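You operate a simulated robot arm through the tools that you are given. There is no shell and no other tool. Be economical: measure what you need, move in short steps, check, and stop when the job is done.

Carry out the task below with a simulated robot arm. There is one attempt and no reset: what you move stays moved.

Task
Lay the wet blue slat across two spacers in the green bay.
Fine: slats and spacers lie on the bench; the dry yellow slat goes in the red bay.

It is judged by the outcome, as a careful person would: the job done as asked, and still so three seconds after it is handed in. It fails if anything else is knocked over, pushed out of place, dropped, spilled or broken.

Robot
A 7-joint arm with a two-finger parallel gripper, fixed in place. Base frame: the origin is at the foot of the arm, x ahead of it, y to its left, z up. Readings come in mm, degrees, newtons and seconds.
With the tool pointing down near the work surface it reaches from about 280 to 500 mm from the base axis. Its first joint turns from -66.0 to 66.0 degrees. Payload 1.57 kg.
The tool frame sits at the grasp point between the pads (the TCP): z along the fingers, y along the line on which they close. The tips reach 30 mm beyond it. Largest opening 110 mm; finger width 24, thickness 12; the body of the gripper, 48 by 112 mm, starts 78 mm behind the TCP.
Orientation is that of the tool frame in the base frame, as a unit quaternion [w, x, y, z]. With the fingers straight down and closing along the base's y, the tool's x points along the base's -x, its y along +y and its z along -z.

Tools
- The arm moves only by the tool servo_tool. Its argument "moves" is a list of rows, each a list of 7 numbers: the finger opening in mm, from 0 to 110, then the shift along the tool's x, y, z in mm, then the turn, a rotation vector about the tool's x, y, z in degrees. In form: [[grip, tx, ty, tz, rx, ry, rz], ...]. A call has 1 to 20 rows; each row is the pose to reach, as a shift and turn from the pose commanded when the call began, along the tool's axes at that moment. Each row takes 0.2 s and may step no farther than 50 mm and 8.6 degrees from the row before; otherwise, or with a gripper value out of range, the whole call is refused. A pose out of reach is approached as far as the arm can. The call stops where the force on the tool passes 40 N (or 10 N more than at its start, if that is more) or the arm is blocked; 0.2 s more then pass. The fingers move at their own pace (about 108 mm/s each) and stop on an object; they squeeze with about 22 N. The grip force told is the motor's: it shows also when the fingers shut on nothing. Time passes only in rows, and 0.2 s behind the last, so rows that repeat a pose let the fingers close. The reply holds the time, the measured pose of the TCP, the force on the tool along the base axes, the opening and the grip force, in the units named above and with some noise.
- Cameras (640 x 400 px; columns grow to the right, rows downward): "scene" is fixed at [159.6, -406.9, 1377.8]; the picture's right is [0.74, -0.68, 0.00], its down [-0.53, -0.58, -0.62] and it looks along [0.42, 0.46, -0.79] (base axes); focal length 220 px, centre (320, 200). "wrist" rides on the gripper at [-36, 0, -80] in the tool frame; the picture's right is [0.00, -1.00, 0.00], its down [0.97, 0.00, -0.24] and it looks along [0.24, 0.00, 0.97] (tool axes); focal length 218 px, centre (320, 200). There is no depth. A picture from a camera that has moved, and an enlarged one, comes with that camera's place and axes in the base frame and with its lens.
- get_image(camera): a new picture of that camera. No time passes.
- enlarge(camera, box): a new picture of the part [left, top, right, bottom] of that camera's present view, enlarged. No time passes.
- close_job(): hands the job in; it is judged then, once.

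Work in short steps. Places have to be worked out from the pictures, the camera data and where the tool is seen: move nearer, look again, correct. Check each grasp and each placing, and mend what went wrong. You have 120 turns and 68 pictures in all, those below and enlarged ones among them. Open the gripper and draw the arm clear of the work before you hand the job in, unless the task says otherwise; then end with one line.

The tools are called by a JSON object that holds its "method" and its "body". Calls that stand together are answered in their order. servo_tool: Moves the arm, as the interface text tells. Its arguments: {"type":"object","properties":{"moves":{"type":"array","items":{"type":"array","items":{"type":"number"}}}},"required":["moves"]} The other tools are called the same way: get_image (camera) takes a picture; enlarge (camera, box) takes an enlarged picture of a part of a camera's view; close_job () hands the job in.

At the start:

```text
time_s: 0.0
tool_pos: [344.3, 136.0, 1131.5]
tcp_rot: [0.001, 0.0, 1.0, 0.0]
ft_force: [0.3, 0.0, 0.0]
width: 109.9
gripper_force: 0.0
```

scene: 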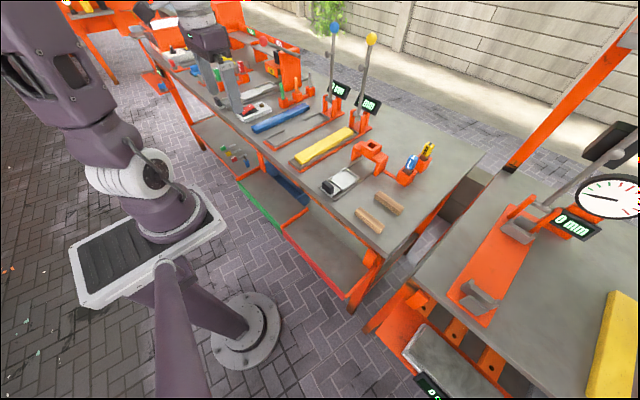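
wrist: 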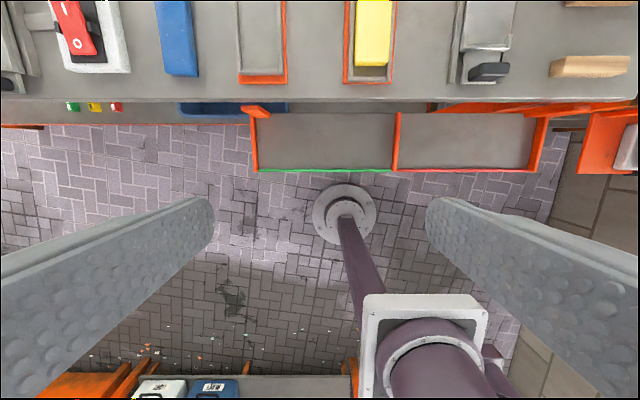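

I'll look at the scene more closely first to identify slats, spacers and bays.

{"method": "enlarge", "body": {"camera": "scene", "box": [180, 60, 340, 160]}}

{"method": "enlarge", "body": {"camera": "scene", "box": [220, 140, 460, 290]}}

{"method": "enlarge", "body": {"camera": "wrist", "box": [0, 0, 320, 200]}}

{"method": "enlarge", "body": {"camera": "wrist", "box": [320, 0, 640, 200]}}

```text
4.00 times, centred on (260, 110) of scene
camera zoom: at [159.6, -406.9, 1377.8], right [0.74, -0.68, 0.0], down [-0.53, -0.58, -0.62], along [0.42, 0.46, -0.79], focal length 880 px, centre (560, 560)
```

zoom: 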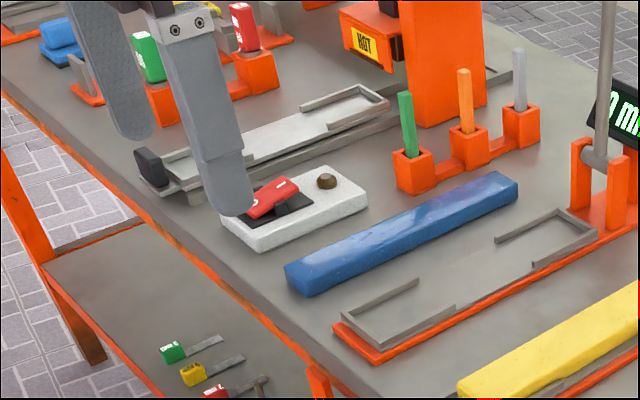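

```text
2.67 times, centred on (340, 215) of scene
camera zoom: at [159.6, -406.9, 1377.8], right [0.74, -0.68, 0.0], down [-0.53, -0.58, -0.62], along [0.42, 0.46, -0.79], focal length 586 px, centre (267, 160)
```

zoom: 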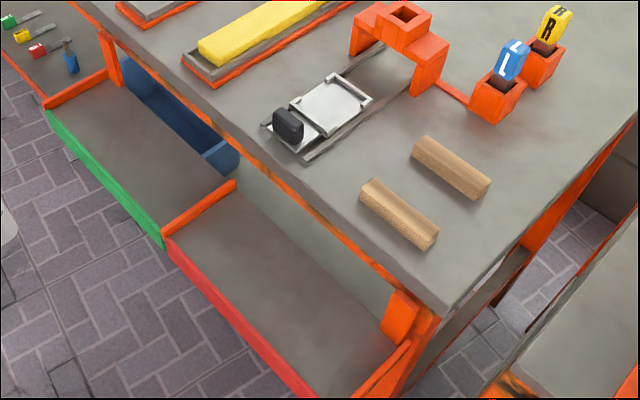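

```text
2.00 times, centred on (160, 100) of wrist
camera zoom: at [379.5, 133.3, 1211.9], right [0.0, -1.0, 0.0], down [-0.97, 0.0, 0.24], along [-0.24, 0.0, -0.97], focal length 436 px, centre (640, 400)
```

zoom: 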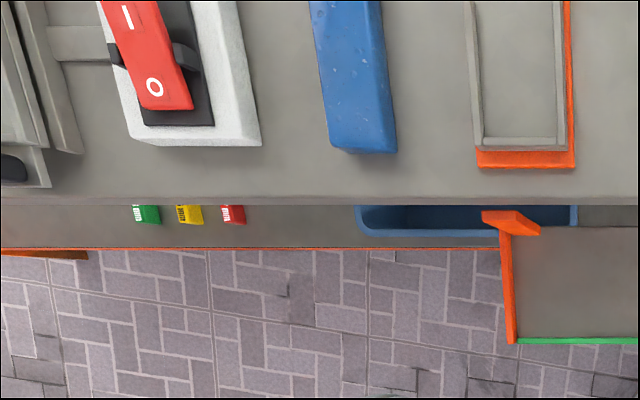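

```text
2.00 times, centred on (480, 100) of wrist
camera zoom: at [379.5, 133.3, 1211.9], right [0.0, -1.0, 0.0], down [-0.97, 0.0, 0.24], along [-0.24, 0.0, -0.97], focal length 436 px, centre (0, 400)
```

zoom: 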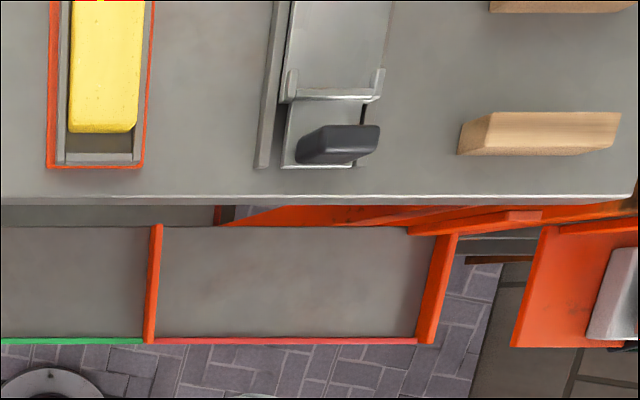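

The bench top triangulates to z≈850 with its front edge at x≈447. The bays are on a shelf at z≈720, y≈0–300 for green, with an open strip x≈325–447 in front of the bench. I'll move over the wooden spacers to measure them and check reach.

{"method": "servo_tool", "body": {"moves": [[110, -12, -42, 10, 0, 0, 0], [110, -24, -84, 20, 0, 0, 0], [110, -36, -126, 30, 0, 0, 0], [110, -48, -168, 40, 0, 0, 0], [110, -60, -210, 50, 0, 0, 0], [110, -72, -252, 60, 0, 0, 0], [110, -84, -294, 70, 0, 0, 0], [110, -96, -336, 80, 0, 0, 0], [110, -96, -336, 80, 0, 0, 0]]}}

{"method": "get_image", "body": {"camera": "wrist"}}

{"method": "get_image", "body": {"camera": "scene"}}

```text
time_s: 2.0
tool_pos: [440.7, -202.2, 1052.8]
tcp_rot: [0.0, -0.001, 1.0, 0.0]
ft_force: [0.2, -0.8, 0.0]
width: 110.0
gripper_force: 0.1
```

```text
61 pictures are left
camera wrist: at [477.1, -204.4, 1132.1], right [0.0, -1.0, 0.0], down [-0.97, 0.0, 0.24], along [-0.24, 0.0, -0.97], focal length 218 px, centre (320, 200)
```

wrist: 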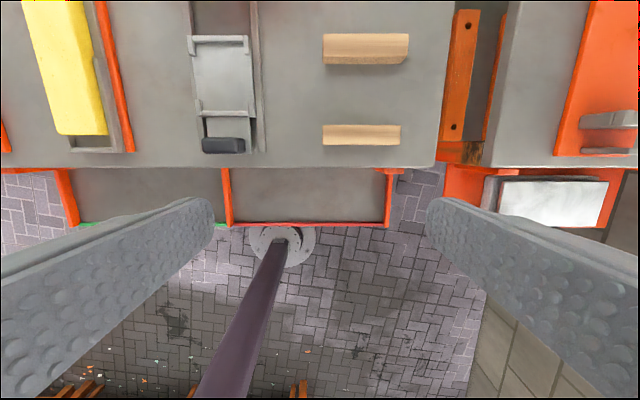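

```text
60 pictures are left
```

scene: 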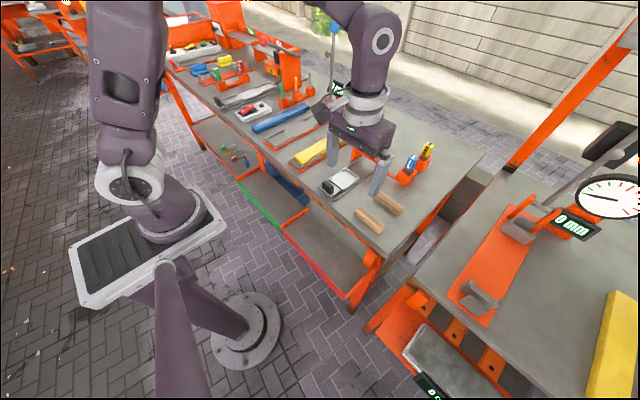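

Two views agree: bench top z≈846, edge x≈452, green bay y≈−30…266 with lip top z≈738. I'll enlarge the spacers to measure them.

{"method": "enlarge", "body": {"camera": "wrist", "box": [290, 10, 450, 170]}}

{"method": "enlarge", "body": {"camera": "scene", "box": [340, 180, 420, 240]}}

```text
2.50 times, centred on (370, 90) of wrist
camera zoom: at [477.1, -204.4, 1132.1], right [0.0, -1.0, 0.0], down [-0.97, 0.0, 0.24], along [-0.24, 0.0, -0.97], focal length 546 px, centre (195, 475)
```

zoom: 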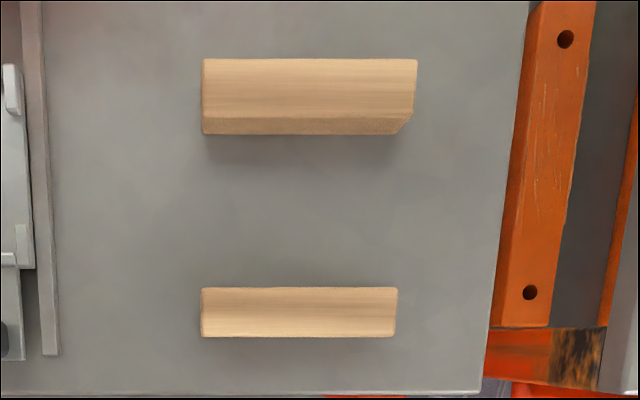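

```text
6.67 times, centred on (380, 210) of scene
camera zoom: at [159.6, -406.9, 1377.8], right [0.74, -0.68, 0.0], down [-0.53, -0.58, -0.62], along [0.42, 0.46, -0.79], focal length 1466 px, centre (-80, 133)
```

zoom: 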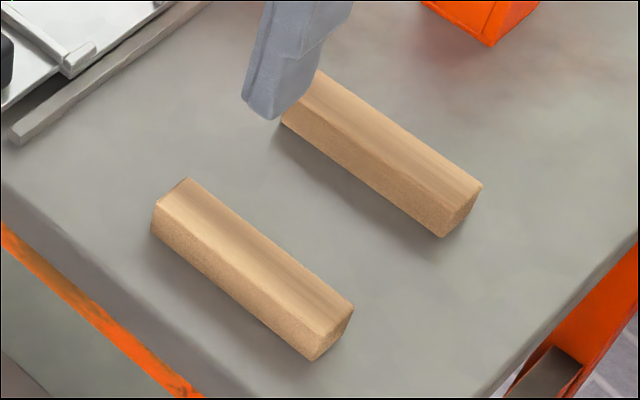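

Spacer A is at about (490,−252) and spacer B at (580,−252); each is ~90 long along y and ~22 square. I'll move above A and yaw 90° so the fingers close along x.

{"method": "servo_tool", "body": {"moves": [[70, -4.5, -4.5, 8, 0, 0, 8.2], [70, -9, -9, 16, 0, 0, 16.4], [70, -13.5, -13.5, 24, 0, 0, 24.6], [70, -18, -18, 32, 0, 0, 32.8], [70, -22.5, -22.5, 40, 0, 0, 41], [70, -27, -27, 48, 0, 0, 49.2], [70, -31.5, -31.5, 56, 0, 0, 57.4], [70, -36, -36, 64, 0, 0, 65.6], [70, -40.5, -40.5, 72, 0, 0, 73.8], [70, -45, -45, 80, 0, 0, 82], [70, -49.3, -49.5, 90, 0, 0, 90], [70, -49.3, -49.5, 90, 0, 0, 90]]}}

{"method": "get_image", "body": {"camera": "wrist"}}

```text
time_s: 4.6
tool_pos: [489.9, -251.1, 963.0]
tcp_rot: [0.0, 0.708, 0.707, 0.001]
ft_force: [-0.5, -0.6, 0.1]
width: 70.1
gripper_force: 0.0
```

```text
57 pictures are left
camera wrist: at [489.1, -288.2, 1042.6], right [-1.0, 0.0, 0.0], down [0.0, 0.97, 0.24], along [0.0, 0.24, -0.97], focal length 218 px, centre (320, 200)
```

wrist: 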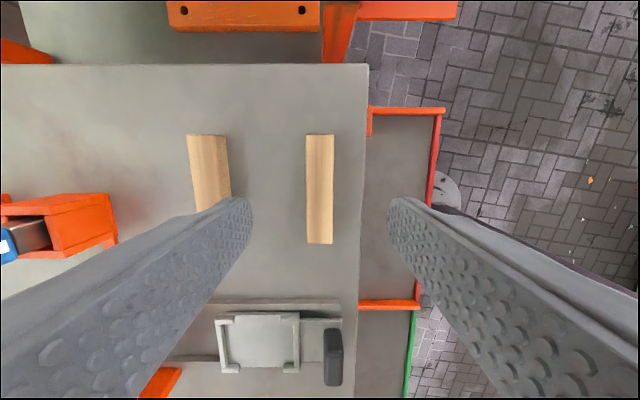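

Spacer A is centred right below the tool (489.5,−251.5), 22 wide. I'll descend to TCP z≈880 and close.

{"method": "servo_tool", "body": {"moves": [[56, 0, 0, 30, 0, 0, 0], [56, 0, 0, 60, 0, 0, 0], [56, 0, 0, 75, 0, 0, 0], [56, 0, 0, 82, 0, 0, 0], [56, 0, 0, 82, 0, 0, 0], [10, 0, 0, 82, 0, 0, 0], [10, 0, 0, 82, 0, 0, 0], [10, 0, 0, 82, 0, 0, 0]]}}

```text
time_s: 6.4
tool_pos: [489.5, -249.9, 880.0]
tcp_rot: [-0.001, 0.707, 0.707, 0.0]
ft_force: [0.2, 0.2, 0.4]
width: 21.0
gripper_force: 21.6
```

Grip holds (width 21). I'll lift, then carry it over the green bay while yawing back so that the spacer lies along x.

{"method": "servo_tool", "body": {"moves": [[10, 0, 0, -30, 0, 0, 0], [10, 0, 0, -70, 0, 0, 0], [10, 0, 0, -110, 0, 0, 0], [10, 27, -10, -110, 0, 0, -8.2], [10, 54, -20, -110, 0, 0, -16.4], [10, 81, -30, -110, 0, 0, -24.6], [10, 108, -40, -110, 0, 0, -32.8], [10, 135, -50, -110, 0, 0, -41], [10, 162, -60, -110, 0, 0, -49.2], [10, 189, -70, -110, 0, 0, -57.4], [10, 216, -80, -110, 0, 0, -65.6], [10, 243, -90, -110, 0, 0, -73.8], [10, 270, -100, -110, 0, 0, -82], [10, 293, -103, -110, 0, 0, -90], [10, 293, -103, -110, 0, 0, -90]]}}

{"method": "get_image", "body": {"camera": "wrist"}}

{"method": "enlarge", "body": {"camera": "scene", "box": [200, 120, 360, 270]}}

```text
time_s: 9.6
tool_pos: [384.1, 44.1, 989.9]
tcp_rot: [0.0, -0.001, 1.0, 0.0]
ft_force: [-0.6, 0.1, -0.2]
width: 21.0
gripper_force: 22.0
```

```text
56 pictures are left
camera wrist: at [420.0, 41.8, 1070.6], right [0.0, -1.0, 0.0], down [-0.97, 0.0, 0.24], along [-0.24, 0.0, -0.97], focal length 218 px, centre (320, 200)
```

wrist: 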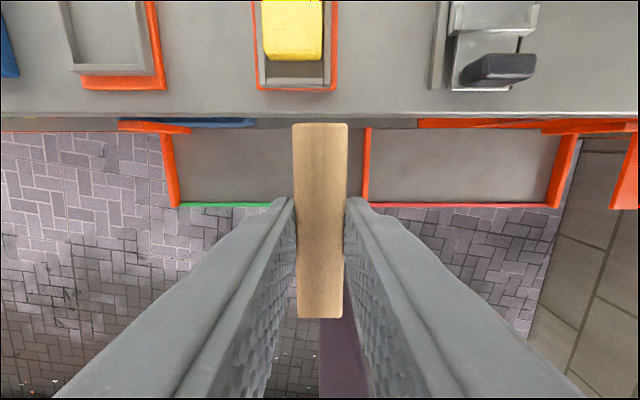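

```text
2.67 times, centred on (280, 195) of scene
camera zoom: at [159.6, -406.8, 1377.8], right [0.74, -0.68, 0.0], down [-0.53, -0.58, -0.62], along [0.42, 0.46, -0.79], focal length 586 px, centre (427, 213)
```

zoom: 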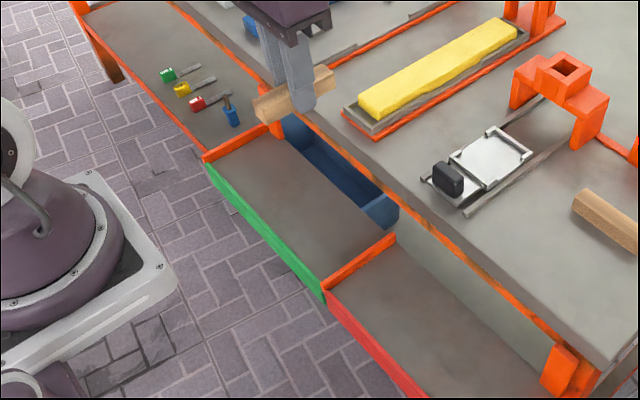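

The bay interior is y≈−28…263, x≈328…438, with a blue bin behind it. The spacer hangs above at y≈44, x≈385, which suits. I'll descend to z≈785 and look.

{"method": "servo_tool", "body": {"moves": [[10, -1, 0, 40, 0, 0, 0], [10, -1, 0, 80, 0, 0, 0], [10, -1, 0, 120, 0, 0, 0], [10, -1, 0, 160, 0, 0, 0], [10, -1, 0, 190, 0, 0, 0], [10, -1, 0, 205, 0, 0, 0], [10, -1, 0, 205, 0, 0, 0]]}}

{"method": "get_image", "body": {"camera": "wrist"}}

{"method": "enlarge", "body": {"camera": "scene", "box": [200, 120, 360, 270]}}

```text
time_s: 11.2
tool_pos: [385.1, 40.8, 784.9]
tcp_rot: [0.0, 0.0, 1.0, 0.001]
ft_force: [-0.2, -0.3, -0.1]
width: 20.9
gripper_force: 21.2
```

```text
54 pictures are left
camera wrist: at [421.2, 39.8, 864.7], right [0.0, -1.0, 0.0], down [-0.97, 0.0, 0.24], along [-0.24, 0.0, -0.97], focal length 218 px, centre (320, 200)
```

wrist: 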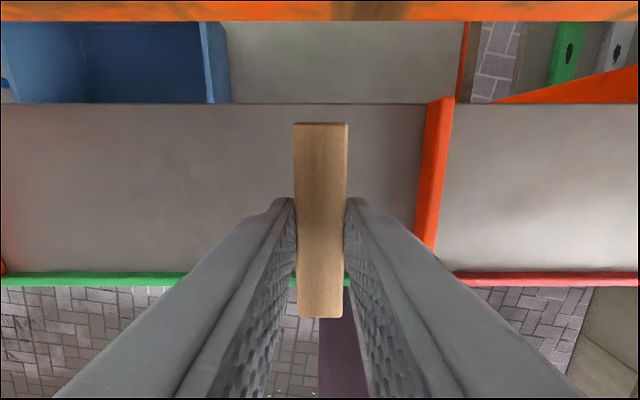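

```text
2.67 times, centred on (280, 195) of scene
camera zoom: at [159.6, -406.9, 1377.8], right [0.74, -0.68, 0.0], down [-0.53, -0.58, -0.62], along [0.42, 0.46, -0.79], focal length 586 px, centre (427, 213)
```

zoom: 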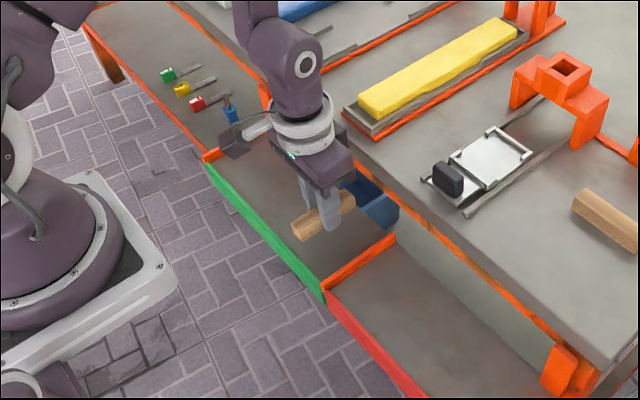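

The bay floor spans x≈330–448, so the spacer fits. I'll shift +3 in x and descend in fine steps toward the floor.

{"method": "servo_tool", "body": {"moves": [[10, -3, 2, 8, 0, 0, 0], [10, -3, 2, 16, 0, 0, 0], [10, -3, 2, 21, 0, 0, 0], [10, -3, 2, 24, 0, 0, 0], [10, -3, 2, 26, 0, 0, 0], [10, -3, 2, 26, 0, 0, 0]]}}

{"method": "enlarge", "body": {"camera": "scene", "box": [240, 160, 340, 240]}}

```text
time_s: 12.6
tool_pos: [390.0, 43.9, 758.7]
tcp_rot: [0.0, 0.0, 1.0, 0.0]
ft_force: [0.0, 0.7, 1.0]
width: 20.8
gripper_force: 22.2
```

```text
5.00 times, centred on (290, 200) of scene
camera zoom: at [159.6, -406.9, 1377.8], right [0.74, -0.68, 0.0], down [-0.53, -0.58, -0.62], along [0.42, 0.46, -0.79], focal length 1100 px, centre (470, 200)
```

zoom: 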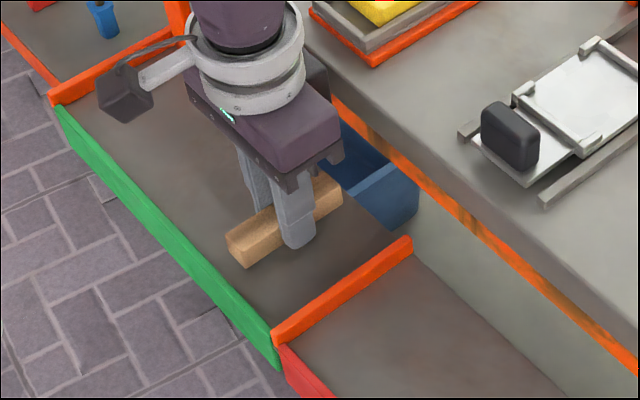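

Near the floor, with no contact yet (force ~1 N). I'll keep going in 2 mm steps, with a small limit on travel.

{"method": "servo_tool", "body": {"moves": [[10, 0, 0, 2, 0, 0, 0], [10, 0, 0, 4, 0, 0, 0], [10, 0, 0, 4, 0, 0, 0]]}}

{"method": "servo_tool", "body": {"moves": [[10, 0, 0, 1.5, 0, 0, 0], [10, 0, 0, 3, 0, 0, 0], [10, 0, 0, 3, 0, 0, 0]]}}

```text
time_s: 13.4
tool_pos: [390.4, 44.2, 754.3]
tcp_rot: [0.0, 0.0, 1.0, 0.0]
ft_force: [-0.1, 0.1, -0.3]
width: 20.7
gripper_force: 22.3
```

```text
time_s: 14.2
tool_pos: [391.1, 44.5, 750.5]
tcp_rot: [0.0, 0.0, 1.0, 0.0]
ft_force: [0.2, -0.4, 0.2]
width: 20.9
gripper_force: 21.7
```

Still free at z≈750.5. I'll continue down slowly.

{"method": "servo_tool", "body": {"moves": [[10, 0, 0, 1.5, 0, 0, 0], [10, 0, 0, 3, 0, 0, 0], [10, 0, 0, 3, 0, 0, 0]]}}

{"method": "servo_tool", "body": {"moves": [[10, 0, 0, 1, 0, 0, 0], [10, 0, 0, 2, 0, 0, 0], [10, 0, 0, 2, 0, 0, 0]]}}

{"method": "enlarge", "body": {"camera": "wrist", "box": [160, 80, 480, 340]}}

```text
time_s: 14.8
tool_pos: [390.5, 44.8, 750.8]
tcp_rot: [0.0, 0.0, 1.0, 0.0]
ft_force: [-2.6, 0.0, 12.5]
width: 20.9
gripper_force: 22.5
stopped in row 3: the force on the tool passed its limit (the readings are from after the stop); the commanded pose is now the measured one
```

```text
time_s: 15.2
tool_pos: [390.8, 44.9, 749.4]
tcp_rot: [0.0, -0.001, 1.0, 0.0]
ft_force: [-1.4, -1.5, 11.7]
width: 20.9
gripper_force: 21.7
stopped in row 1: the force on the tool passed its limit (the readings are from after the stop); the commanded pose is now the measured one
```

```text
1.54 times, centred on (320, 210) of wrist
camera zoom: at [425.5, 42.7, 830.3], right [0.0, -1.0, 0.0], down [-0.97, 0.0, 0.24], along [-0.24, 0.0, -0.97], focal length 336 px, centre (320, 185)
```

zoom: 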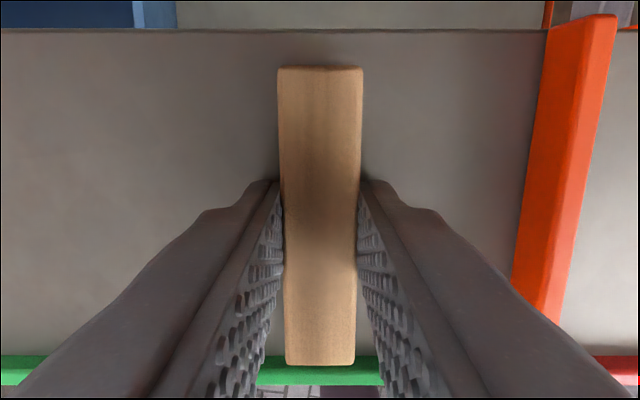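

Contact at z≈750 means the spacer is on the bay floor (floor ≈716). I'll open modestly and rise straight up.

{"method": "servo_tool", "body": {"moves": [[50, 0, 0, 0, 0, 0, 0], [50, 0, 0, 0, 0, 0, 0], [50, 0, 0, -20, 0, 0, 0], [50, 0, 0, -60, 0, 0, 0], [50, 0, 0, -105, 0, 0, 0], [50, 0, 0, -150, 0, 0, 0], [50, 0, 0, -195, 0, 0, 0], [50, 0, 0, -240, 0, 0, 0], [50, 0, 0, -240, 0, 0, 0]]}}

{"method": "get_image", "body": {"camera": "wrist"}}

```text
time_s: 17.2
tool_pos: [389.6, 47.2, 990.1]
tcp_rot: [0.0, 0.0, 1.0, -0.001]
ft_force: [0.3, 0.2, -0.2]
width: 50.1
gripper_force: 0.0
```

```text
50 pictures are left
camera wrist: at [424.8, 44.6, 1070.5], right [0.0, -1.0, 0.0], down [-0.97, 0.0, 0.24], along [-0.24, 0.0, -0.97], focal length 218 px, centre (320, 200)
```

wrist: 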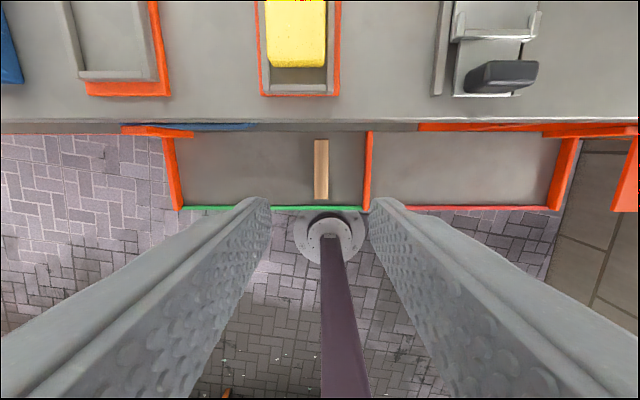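

Spacer A sits well at y≈42. Next I go for spacer B at about (580,−252), again with +90° yaw.

{"method": "servo_tool", "body": {"moves": [[56, -16, -27, 0, 0, 0, 8.2], [56, -32, -54, 0, 0, 0, 16.4], [56, -48, -81, 0, 0, 0, 24.6], [56, -64, -108, 0, 0, 0, 32.8], [56, -80, -135, 0, 0, 0, 41], [56, -96, -162, 0, 0, 0, 49.2], [56, -112, -189, 0, 0, 0, 57.4], [56, -128, -216, 0, 0, 0, 65.6], [56, -144, -243, 0, 0, 0, 73.8], [56, -160, -270, 0, 0, 0, 82], [56, -176, -297, 0, 0, 0, 90], [56, -190, -299, 20, 0, 0, 90], [56, -190, -299, 30, 0, 0, 90], [56, -190, -299, 30, 0, 0, 90]]}}

{"method": "get_image", "body": {"camera": "wrist"}}

```text
time_s: 20.2
tool_pos: [580.5, -255.3, 959.5]
tcp_rot: [0.001, 0.707, 0.707, 0.001]
ft_force: [-0.4, 1.1, 0.9]
width: 56.0
gripper_force: 0.0
```

```text
49 pictures are left
camera wrist: at [579.8, -292.8, 1040.4], right [-1.0, 0.0, 0.0], down [0.0, 0.97, 0.24], along [0.0, 0.24, -0.97], focal length 218 px, centre (320, 200)
```

wrist: 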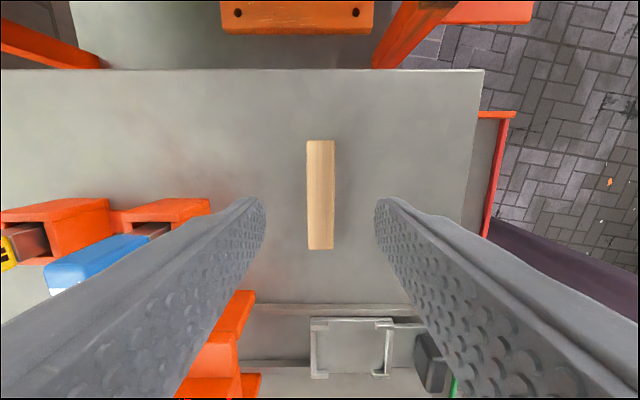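

Spacer B is centred at (579.6,−252). I'll correct +3 in y, descend to z≈880 and grip.

{"method": "servo_tool", "body": {"moves": [[56, 3, -1, 30, 0, 0, 0], [56, 3, -1, 60, 0, 0, 0], [56, 3, -1, 75, 0, 0, 0], [56, 3, -1, 80, 0, 0, 0], [56, 3, -1, 80, 0, 0, 0], [10, 3, -1, 80, 0, 0, 0], [10, 3, -1, 80, 0, 0, 0], [10, 3, -1, 80, 0, 0, 0]]}}

```text
time_s: 22.0
tool_pos: [579.4, -250.6, 880.6]
tcp_rot: [0.0, 0.707, 0.707, 0.0]
ft_force: [-5.3, -1.3, 11.3]
width: 20.9
gripper_force: 21.7
```

Gripped (20.9 mm). I'll lift and carry it to above (389,192), yawing back.

{"method": "servo_tool", "body": {"moves": [[10, 0, 0, -20, 0, 0, 0], [10, 0, 0, -60, 0, 0, 0], [10, 0, 0, -110, 0, 0, 0], [10, 37, -16, -110, 0, 0, -7.5], [10, 74, -32, -110, 0, 0, -15], [10, 111, -48, -110, 0, 0, -22.5], [10, 148, -64, -110, 0, 0, -30], [10, 185, -80, -110, 0, 0, -37.5], [10, 222, -96, -110, 0, 0, -45], [10, 259, -112, -110, 0, 0, -52.5], [10, 296, -128, -110, 0, 0, -60], [10, 333, -144, -110, 0, 0, -67.5], [10, 370, -160, -110, 0, 0, -75], [10, 407, -176, -110, 0, 0, -82.5], [10, 443, -190, -110, 0, 0, -90], [10, 443, -190, -110, 0, 0, -90]]}}

{"method": "get_image", "body": {"camera": "wrist"}}

```text
time_s: 25.4
tool_pos: [389.2, 194.7, 987.6]
tcp_rot: [0.001, -0.001, 1.0, 0.0]
ft_force: [-0.2, 0.2, -0.3]
width: 20.8
gripper_force: 22.4
```

```text
48 pictures are left
camera wrist: at [424.6, 192.3, 1068.1], right [0.0, -1.0, 0.0], down [-0.97, 0.0, 0.24], along [-0.24, 0.0, -0.97], focal length 218 px, centre (320, 200)
```

wrist: 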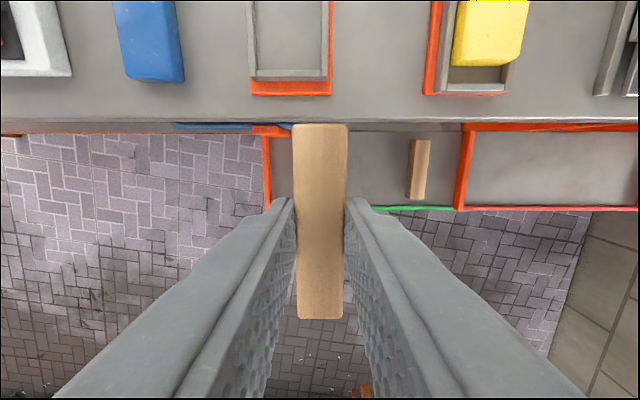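

Positioned over the bay at y≈194. I'll descend to z≈765, then check.

{"method": "servo_tool", "body": {"moves": [[10, 0, -2, 40, 0, 0, 0], [10, 0, -2, 80, 0, 0, 0], [10, 0, -2, 120, 0, 0, 0], [10, 0, -2, 160, 0, 0, 0], [10, 0, -2, 195, 0, 0, 0], [10, 0, -2, 215, 0, 0, 0], [10, 0, -2, 222, 0, 0, 0], [10, 0, -2, 222, 0, 0, 0]]}}

{"method": "get_image", "body": {"camera": "wrist"}}

```text
time_s: 27.2
tool_pos: [387.2, 188.9, 766.8]
tcp_rot: [0.0, 0.0, 1.0, 0.0]
ft_force: [-0.1, -0.5, 0.1]
width: 20.9
gripper_force: 21.9
```

```text
47 pictures are left
camera wrist: at [423.9, 187.1, 847.8], right [0.0, -1.0, 0.0], down [-0.97, 0.0, 0.24], along [-0.24, 0.0, -0.97], focal length 218 px, centre (320, 200)
```

wrist: 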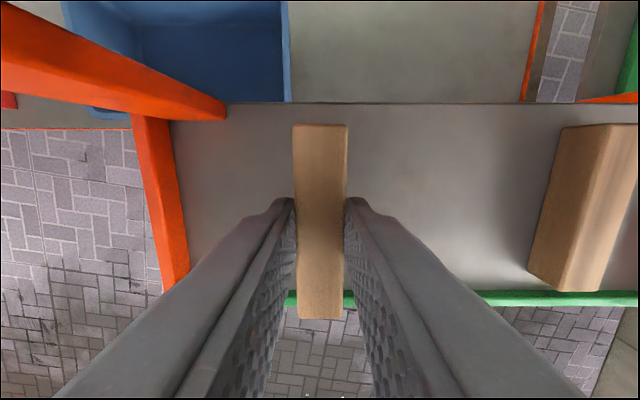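

A vertical post stands at x≥438, y≥242, clear of this spacer and of the slat strip. I'll descend to contact.

{"method": "servo_tool", "body": {"moves": [[10, -1, 1, 5, 0, 0, 0], [10, -1, 1, 10, 0, 0, 0], [10, -1, 1, 13, 0, 0, 0], [10, -1, 1, 15, 0, 0, 0], [10, -1, 1, 17, 0, 0, 0], [10, -1, 1, 18.5, 0, 0, 0], [10, -1, 1, 19.5, 0, 0, 0], [10, -1, 1, 20.5, 0, 0, 0]]}}

```text
time_s: 28.7
tool_pos: [391.1, 191.3, 750.4]
tcp_rot: [0.0, 0.0, 1.0, 0.001]
ft_force: [-2.0, -1.2, 11.7]
width: 20.8
gripper_force: 21.7
stopped in row 7: the force on the tool passed its limit (the readings are from after the stop); the commanded pose is now the measured one
```

Contact at z≈750, the same as the first spacer. I'll release and rise straight up.

{"method": "servo_tool", "body": {"moves": [[50, 0, 0, 0, 0, 0, 0], [50, 0, 0, 0, 0, 0, 0], [50, 0, 0, -20, 0, 0, 0], [50, 0, 0, -60, 0, 0, 0], [50, 0, 0, -105, 0, 0, 0], [50, 0, 0, -150, 0, 0, 0], [50, 0, 0, -195, 0, 0, 0], [50, 0, 0, -240, 0, 0, 0], [50, 0, 0, -280, 0, 0, 0], [50, 0, 0, -280, 0, 0, 0]]}}

{"method": "get_image", "body": {"camera": "wrist"}}

{"method": "enlarge", "body": {"camera": "scene", "box": [210, 60, 350, 250]}}

```text
time_s: 30.9
tool_pos: [389.1, 191.8, 1031.6]
tcp_rot: [0.0, 0.0, 1.0, 0.0]
ft_force: [0.8, -1.2, -0.2]
width: 50.3
gripper_force: 0.0
```

```text
46 pictures are left
camera wrist: at [425.3, 190.6, 1111.6], right [0.0, -1.0, 0.0], down [-0.97, 0.0, 0.24], along [-0.24, 0.0, -0.97], focal length 218 px, centre (320, 200)
```

wrist: 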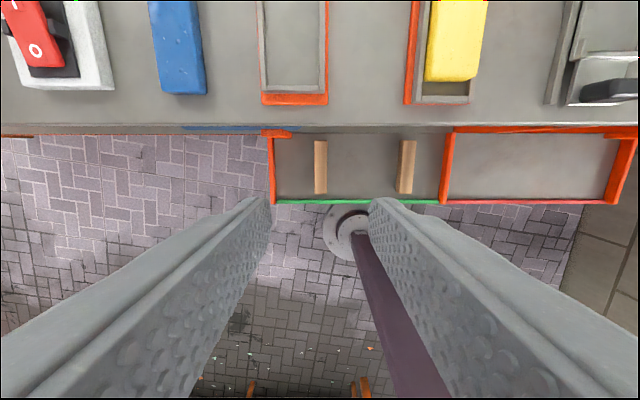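

```text
2.11 times, centred on (280, 155) of scene
camera zoom: at [159.6, -406.9, 1377.8], right [0.74, -0.68, 0.0], down [-0.53, -0.58, -0.62], along [0.42, 0.46, -0.79], focal length 463 px, centre (404, 295)
```

zoom: 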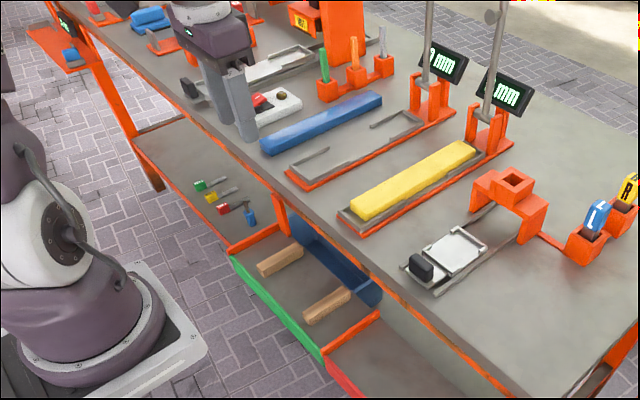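

Both spacers are well placed (y≈43 and 191). I move above the blue slat to measure it.

{"method": "servo_tool", "body": {"moves": [[90, -20, 20, 0, 0, 0, 0], [90, -45, 45, 0, 0, 0, 0], [90, -75, 70, 0, 0, 0, 0], [90, -105, 95, 0, 0, 0, 0], [90, -135, 120, 0, 0, 0, 0], [90, -155, 138, 0, 0, 0, 0], [90, -155, 138, 0, 0, 0, 0]]}}

{"method": "get_image", "body": {"camera": "wrist"}}

{"method": "get_image", "body": {"camera": "scene"}}

```text
time_s: 32.5
tool_pos: [546.3, 330.7, 1029.9]
tcp_rot: [0.0, 0.0, 1.0, 0.0]
ft_force: [-0.2, 0.1, 0.3]
width: 89.9
gripper_force: 0.0
```

```text
44 pictures are left
camera wrist: at [581.3, 327.8, 1108.5], right [0.0, -1.0, 0.0], down [-0.97, 0.0, 0.24], along [-0.24, 0.0, -0.97], focal length 218 px, centre (320, 200)
```

wrist: 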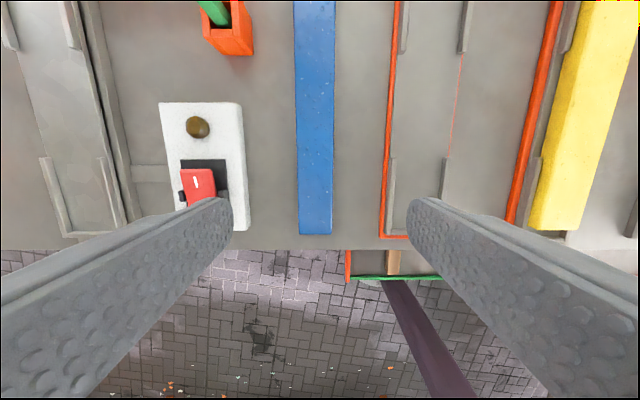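

```text
43 pictures are left
```

scene: 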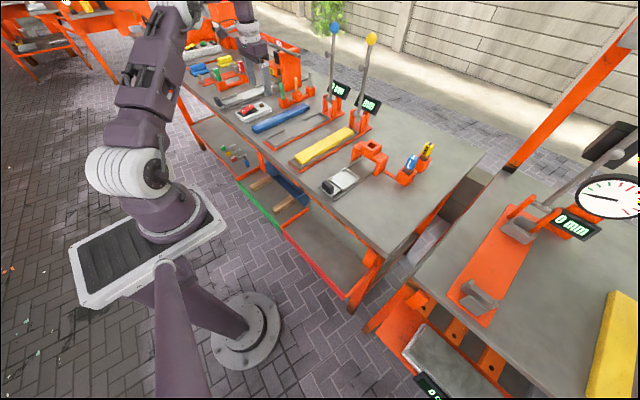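

The slat's front end is at x≈482, y≈332, width ≈40; its far end is out of view. I'll move on to x≈614 to find the centre and check reach.

{"method": "servo_tool", "body": {"moves": [[80, -25, 0, 10, 0, 0, 0], [80, -50, 1, 30, 0, 0, 0], [80, -68, 1, 50, 0, 0, 0], [80, -68, 1, 60, 0, 0, 0], [80, -68, 1, 60, 0, 0, 0]]}}

{"method": "get_image", "body": {"camera": "wrist"}}

```text
time_s: 33.7
tool_pos: [595.2, 320.1, 970.5]
tcp_rot: [0.0, 0.0, 1.0, 0.0]
ft_force: [-1.1, 0.9, 0.1]
width: 80.1
gripper_force: 0.0
out of reach, approached as far as the arm can: row 2, 3, 4, 5
```

```text
42 pictures are left
camera wrist: at [630.6, 317.9, 1051.4], right [0.0, -1.0, 0.0], down [-0.97, 0.0, 0.24], along [-0.24, 0.0, -0.97], focal length 218 px, centre (320, 200)
```

wrist: 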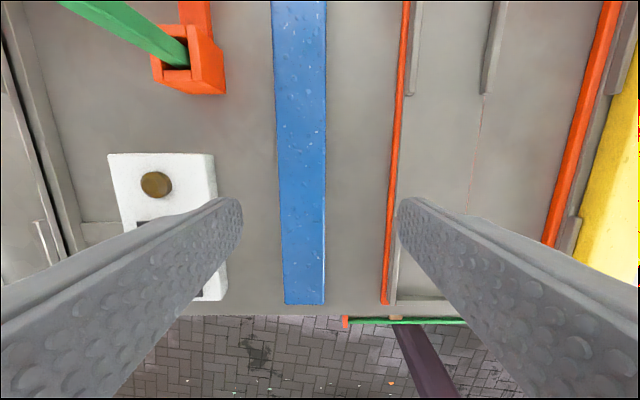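

Reach tops out near radius 676, so I'll grip at about x≈580 (slat centre ≈614), which is close enough. I step back to (578,332) and see where I land.

{"method": "servo_tool", "body": {"moves": [[64, 36, 0, 0, 0, 0, 0], [64, 36, 0, 0, 0, 0, 0], [64, 36, 0, 0, 0, 0, 0]]}}

{"method": "get_image", "body": {"camera": "wrist"}}

{"method": "enlarge", "body": {"camera": "scene", "box": [230, 70, 330, 140]}}

```text
time_s: 34.5
tool_pos: [558.6, 320.7, 971.8]
tcp_rot: [0.001, 0.0, 1.0, 0.001]
ft_force: [0.0, 0.0, 0.6]
width: 64.0
gripper_force: 0.0
```

```text
41 pictures are left
camera wrist: at [594.2, 318.2, 1052.3], right [0.0, -1.0, 0.0], down [-0.97, 0.0, 0.24], along [-0.24, 0.0, -0.97], focal length 218 px, centre (320, 200)
```

wrist: 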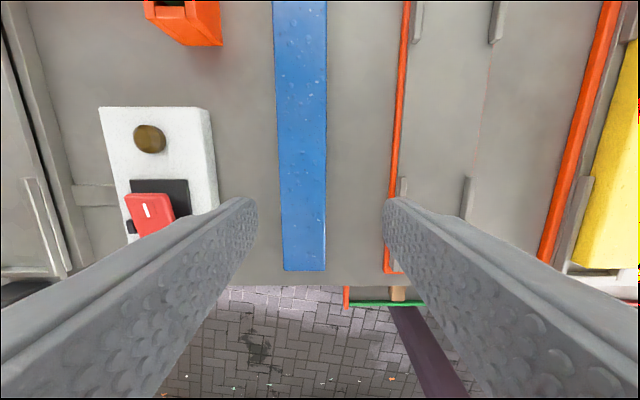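

```text
5.71 times, centred on (280, 105) of scene
camera zoom: at [159.6, -406.9, 1377.8], right [0.74, -0.68, 0.0], down [-0.53, -0.58, -0.62], along [0.42, 0.46, -0.79], focal length 1257 px, centre (549, 743)
```

zoom: 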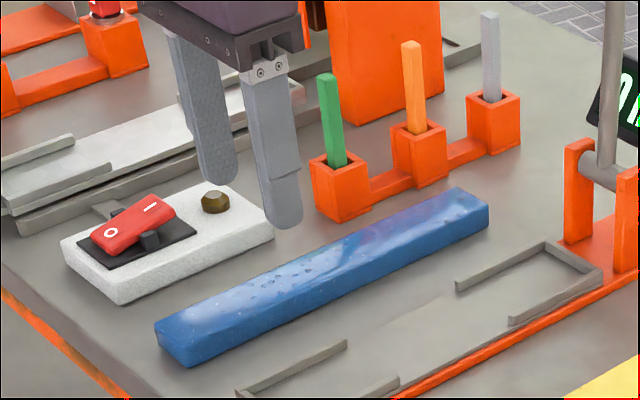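

The slat is straight at y≈332, x 483–750, top z≈867. I'll shift to (582,332) and descend partway to check reach.

{"method": "servo_tool", "body": {"moves": [[64, -12, 6, 10, 0, 0, 0], [64, -23, 12, 30, 0, 0, 0], [64, -23, 12, 55, 0, 0, 0], [64, -23, 12, 60, 0, 0, 0], [64, -23, 12, 60, 0, 0, 0]]}}

{"method": "get_image", "body": {"camera": "wrist"}}

```text
time_s: 35.7
tool_pos: [581.2, 330.8, 912.1]
tcp_rot: [0.0, 0.0, 1.0, 0.0]
ft_force: [0.2, -0.2, -0.1]
width: 64.0
gripper_force: 0.1
```

```text
39 pictures are left
camera wrist: at [616.8, 329.3, 992.5], right [0.0, -1.0, 0.0], down [-0.97, 0.0, 0.24], along [-0.24, 0.0, -0.97], focal length 218 px, centre (320, 200)
```

wrist: 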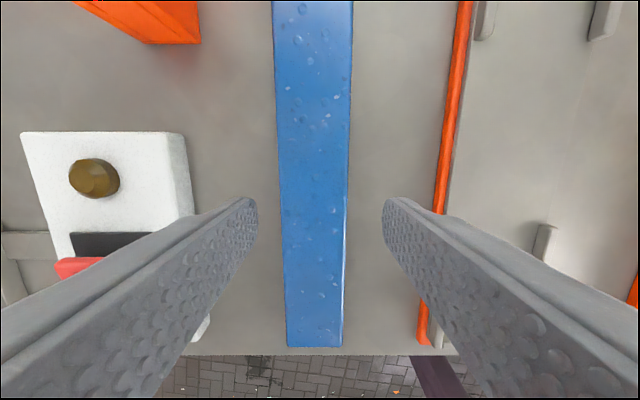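

Well aligned. I'll descend the final 32 mm and close on the slat.

{"method": "servo_tool", "body": {"moves": [[64, -3, 1, 15, 0, 0, 0], [64, -3, 1, 25, 0, 0, 0], [64, -3, 1, 31, 0, 0, 0], [64, -3, 1, 31, 0, 0, 0], [20, -3, 1, 31, 0, 0, 0], [20, -3, 1, 31, 0, 0, 0], [20, -3, 1, 31, 0, 0, 0]]}}

```text
time_s: 37.3
tool_pos: [585.4, 331.5, 880.2]
tcp_rot: [0.0, -0.001, 1.0, -0.001]
ft_force: [0.6, 1.0, 0.8]
width: 39.3
gripper_force: 22.1
```

Gripped at width 39. I lift slowly and look at whether the slat tilts.

{"method": "servo_tool", "body": {"moves": [[20, 0, 0, -5, 0, 0, 0], [20, 0, 0, -15, 0, 0, 0], [20, 0, 0, -30, 0, 0, 0], [20, 0, 0, -50, 0, 0, 0], [20, 0, 0, -50, 0, 0, 0]]}}

{"method": "enlarge", "body": {"camera": "scene", "box": [230, 60, 340, 140]}}

{"method": "get_image", "body": {"camera": "wrist"}}

```text
time_s: 38.5
tool_pos: [585.4, 332.2, 932.2]
tcp_rot: [-0.001, 0.0, 1.0, 0.0]
ft_force: [0.2, -0.1, -1.6]
width: 39.4
gripper_force: 21.7
```

```text
5.00 times, centred on (285, 100) of scene
camera zoom: at [159.6, -406.8, 1377.8], right [0.74, -0.68, 0.0], down [-0.53, -0.58, -0.62], along [0.42, 0.46, -0.79], focal length 1100 px, centre (495, 700)
```

zoom: 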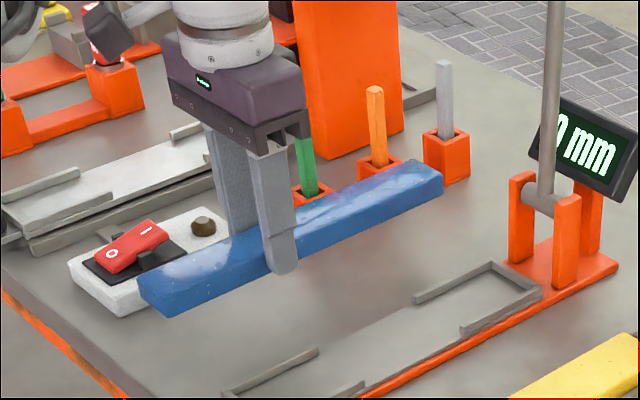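

```text
37 pictures are left
camera wrist: at [620.3, 329.5, 1011.8], right [0.0, -1.0, 0.0], down [-0.97, 0.0, 0.24], along [-0.24, 0.0, -0.97], focal length 218 px, centre (320, 200)
```

wrist: 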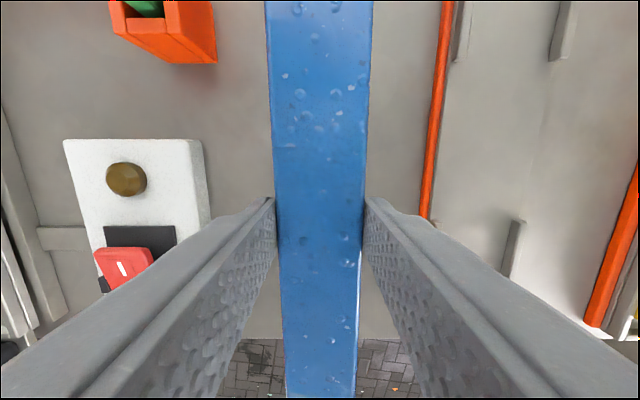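

The slat is held level. I'll lift, draw back over the bay to (389,148), then yaw +90° so it lies along y with its centre at y≈117.

{"method": "servo_tool", "body": {"moves": [[20, 0, 0, -40, 0, 0, 0], [20, 0, 0, -78, 0, 0, 0], [20, 33, -31, -78, 0, 0, 0], [20, 66, -62, -78, 0, 0, 0], [20, 99, -93, -78, 0, 0, 0], [20, 132, -124, -78, 0, 0, 0], [20, 165, -155, -78, 0, 0, 0], [20, 196, -184, -78, 0, 0, 0], [20, 196, -184, -78, 0, 0, 8.2], [20, 196, -184, -78, 0, 0, 16.4], [20, 196, -184, -78, 0, 0, 24.6], [20, 196, -184, -78, 0, 0, 32.8], [20, 196, -184, -78, 0, 0, 41], [20, 196, -184, -78, 0, 0, 49.2], [20, 196, -184, -78, 0, 0, 57.4], [20, 196, -184, -78, 0, 0, 65.6], [20, 196, -184, -78, 0, 0, 73.8], [20, 196, -184, -78, 0, 0, 82], [20, 196, -184, -78, 0, 0, 90], [20, 196, -184, -78, 0, 0, 90]]}}

{"method": "get_image", "body": {"camera": "wrist"}}

{"method": "enlarge", "body": {"camera": "scene", "box": [180, 80, 340, 240]}}

```text
time_s: 40.5
tool_pos: [619.9, 192.7, 1089.3]
tcp_rot: [-0.009, 0.053, 0.998, 0.017]
ft_force: [0.2, 4.0, -1.8]
width: 53.0
gripper_force: 18.7
out of reach, approached as far as the arm can: row 2, 3, 4, 5, 6, 7, 8, 9, 10
stopped in row 10: the force on the tool passed its limit (the readings are from after the stop); the commanded pose is now the measured one
```

```text
36 pictures are left
camera wrist: at [657.1, 184.7, 1168.3], right [-0.11, -0.99, -0.03], down [-0.96, 0.1, 0.26], along [-0.25, 0.06, -0.97], focal length 218 px, centre (320, 200)
```

wrist: 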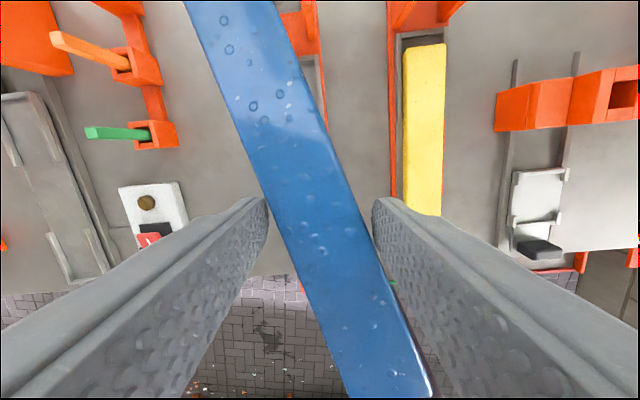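

```text
2.50 times, centred on (260, 160) of scene
camera zoom: at [159.6, -406.7, 1377.9], right [0.74, -0.68, 0.0], down [-0.53, -0.58, -0.62], along [0.42, 0.46, -0.79], focal length 550 px, centre (470, 300)
```

zoom: 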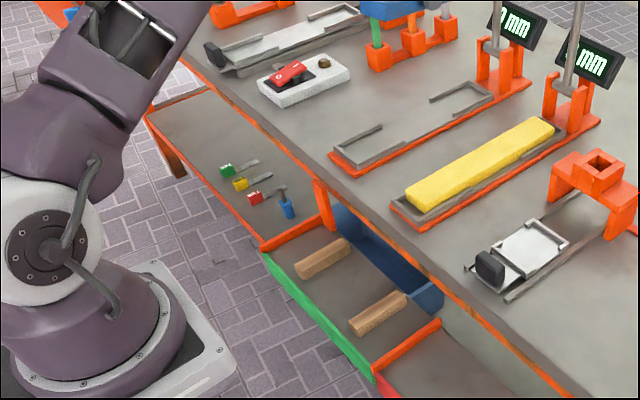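

The lift went out of reach and the arm drifted, and the slat turned in the grip after touching something. Before moving, I'll look at the whole scene.

{"method": "get_image", "body": {"camera": "scene"}}

{"method": "enlarge", "body": {"camera": "scene", "box": [230, 0, 410, 120]}}

```text
34 pictures are left
```

scene: 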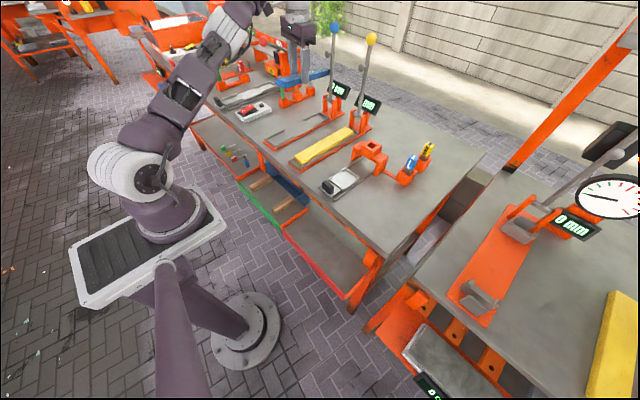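

```text
3.33 times, centred on (320, 60) of scene
camera zoom: at [159.6, -406.7, 1377.9], right [0.74, -0.68, 0.0], down [-0.53, -0.58, -0.62], along [0.42, 0.46, -0.79], focal length 733 px, centre (320, 667)
```

zoom: 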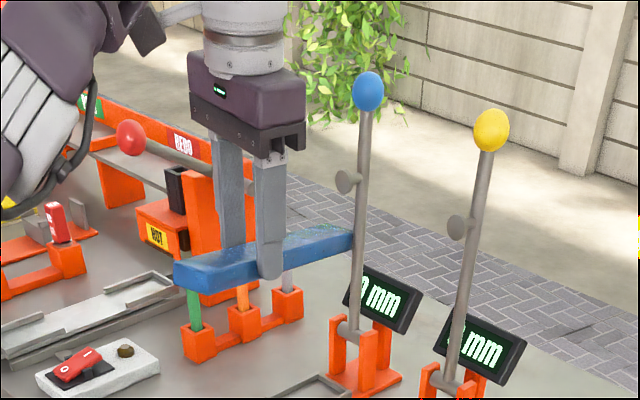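

The slat's far end touches the blue-ball lever, which is still upright and reading 0 mm. I'll retreat gently: first a little +y to unload, then −x.

{"method": "servo_tool", "body": {"moves": [[20, 2, 4, 0, 0, 0, 0], [20, 6, 8, 0, 0, 0, 0], [20, 14, 10, 0, 0, 0, 0], [20, 26, 12, 0, 0, 0, 0], [20, 40, 12, 0, 0, 0, 0], [20, 54, 12, 0, 0, 0, 0], [20, 54, 12, 0, 0, 0, 0]]}}

{"method": "enlarge", "body": {"camera": "scene", "box": [230, 0, 410, 120]}}

{"method": "get_image", "body": {"camera": "wrist"}}

```text
time_s: 42.1
tool_pos: [607.9, 207.0, 1099.3]
tcp_rot: [-0.012, 0.055, 0.998, 0.015]
ft_force: [0.6, 4.2, -3.1]
width: 48.8
gripper_force: 21.9
out of reach, approached as far as the arm can: row 3, 4, 5, 6, 7
```

```text
3.33 times, centred on (320, 60) of scene
camera zoom: at [159.7, -406.7, 1377.8], right [0.74, -0.68, 0.0], down [-0.53, -0.58, -0.62], along [0.42, 0.46, -0.79], focal length 733 px, centre (320, 667)
```

zoom: 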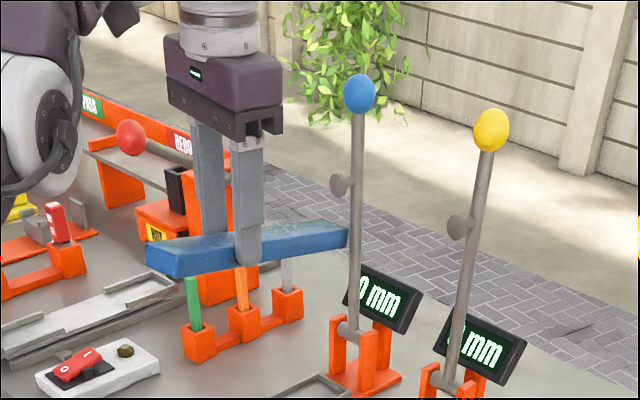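

```text
31 pictures are left
camera wrist: at [645.2, 199.0, 1178.5], right [-0.11, -0.99, -0.03], down [-0.96, 0.1, 0.26], along [-0.26, 0.06, -0.96], focal length 218 px, centre (320, 200)
```

wrist: 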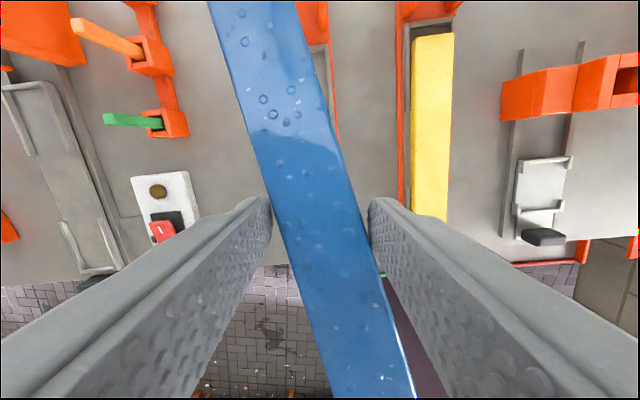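

The lever is swinging back to its rest position as the slat withdraws, and its readout still shows 0 mm. The arm seems stretched straight, so I try combining inward with slightly down and +y.

{"method": "servo_tool", "body": {"moves": [[20, 6, 4, 6, 0, 0, 0], [20, 12, 8, 12, 0, 0, 0], [20, 20, 12, 20, 0, 0, 0], [20, 28, 16, 28, 0, 0, 0], [20, 28, 16, 28, 0, 0, 0]]}}

{"method": "enlarge", "body": {"camera": "scene", "box": [230, 0, 410, 120]}}

```text
time_s: 43.3
tool_pos: [580.9, 226.1, 1071.9]
tcp_rot: [-0.009, 0.054, 0.998, 0.015]
ft_force: [0.3, 0.3, -3.1]
width: 39.3
gripper_force: 22.3
out of reach, approached as far as the arm can: row 1, 2
```

```text
3.33 times, centred on (320, 60) of scene
camera zoom: at [159.6, -406.8, 1377.8], right [0.74, -0.68, 0.0], down [-0.53, -0.58, -0.62], along [0.42, 0.46, -0.79], focal length 733 px, centre (320, 667)
```

zoom: 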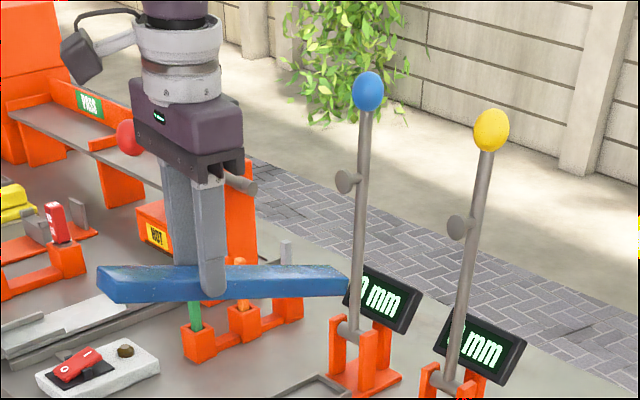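

The slat is free, the lever is back at its starting position, and the grip is flush again (39.3 mm). I'll draw inward and correct the residual tool tilt and yaw.

{"method": "servo_tool", "body": {"moves": [[20, 20, -4, 5, 0.3, -0.2, -1], [20, 42, -10, 10, 0.6, -0.4, -2.1], [20, 64, -17, 18, 0.9, -0.6, -3.2], [20, 86, -23, 26, 1.2, -0.8, -4.3], [20, 107, -29, 30, 1.5, -0.9, -5.3], [20, 127, -34, 30, 1.7, -1, -6.2], [20, 127, -34, 30, 1.7, -1, -6.2]]}}

{"method": "get_image", "body": {"camera": "wrist"}}

{"method": "get_image", "body": {"camera": "scene"}}

```text
time_s: 44.9
tool_pos: [451.6, 206.7, 1045.3]
tcp_rot: [-0.001, 0.0, 1.0, 0.002]
ft_force: [-0.7, 0.2, -2.0]
width: 39.8
gripper_force: 22.2
```

```text
29 pictures are left
camera wrist: at [487.0, 204.5, 1125.1], right [0.0, -1.0, 0.0], down [-0.97, 0.0, 0.24], along [-0.24, 0.0, -0.97], focal length 218 px, centre (320, 200)
```

wrist: 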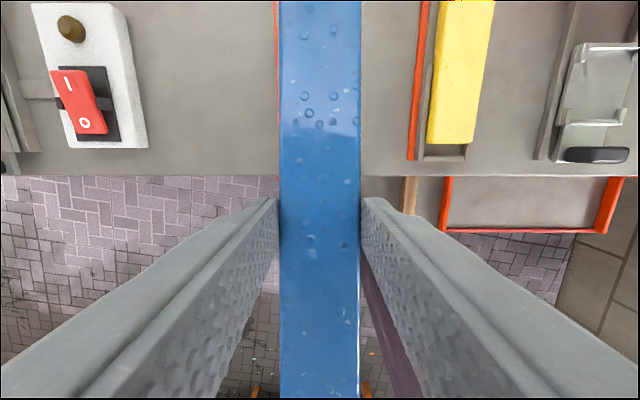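

```text
28 pictures are left
```

scene: 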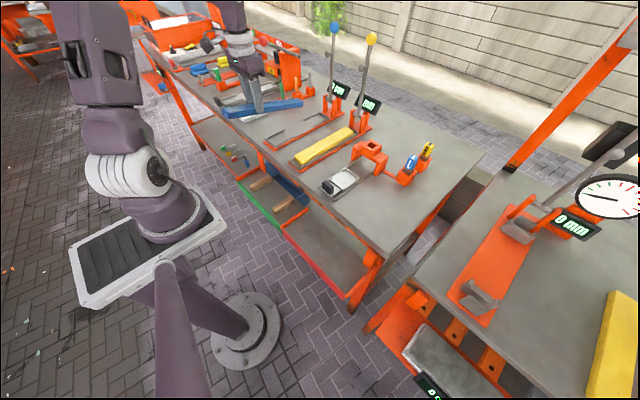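

The slat realigned in the grip. I zoom in to check its pitch and where along it I'm holding, and that the bench items are intact.

{"method": "enlarge", "body": {"camera": "scene", "box": [200, 50, 360, 150]}}

```text
4.00 times, centred on (280, 100) of scene
camera zoom: at [159.6, -406.8, 1377.8], right [0.74, -0.68, 0.0], down [-0.53, -0.58, -0.62], along [0.42, 0.46, -0.79], focal length 880 px, centre (480, 600)
```

zoom: 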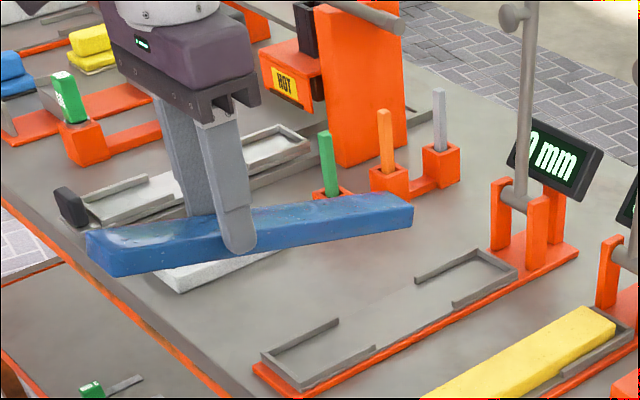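

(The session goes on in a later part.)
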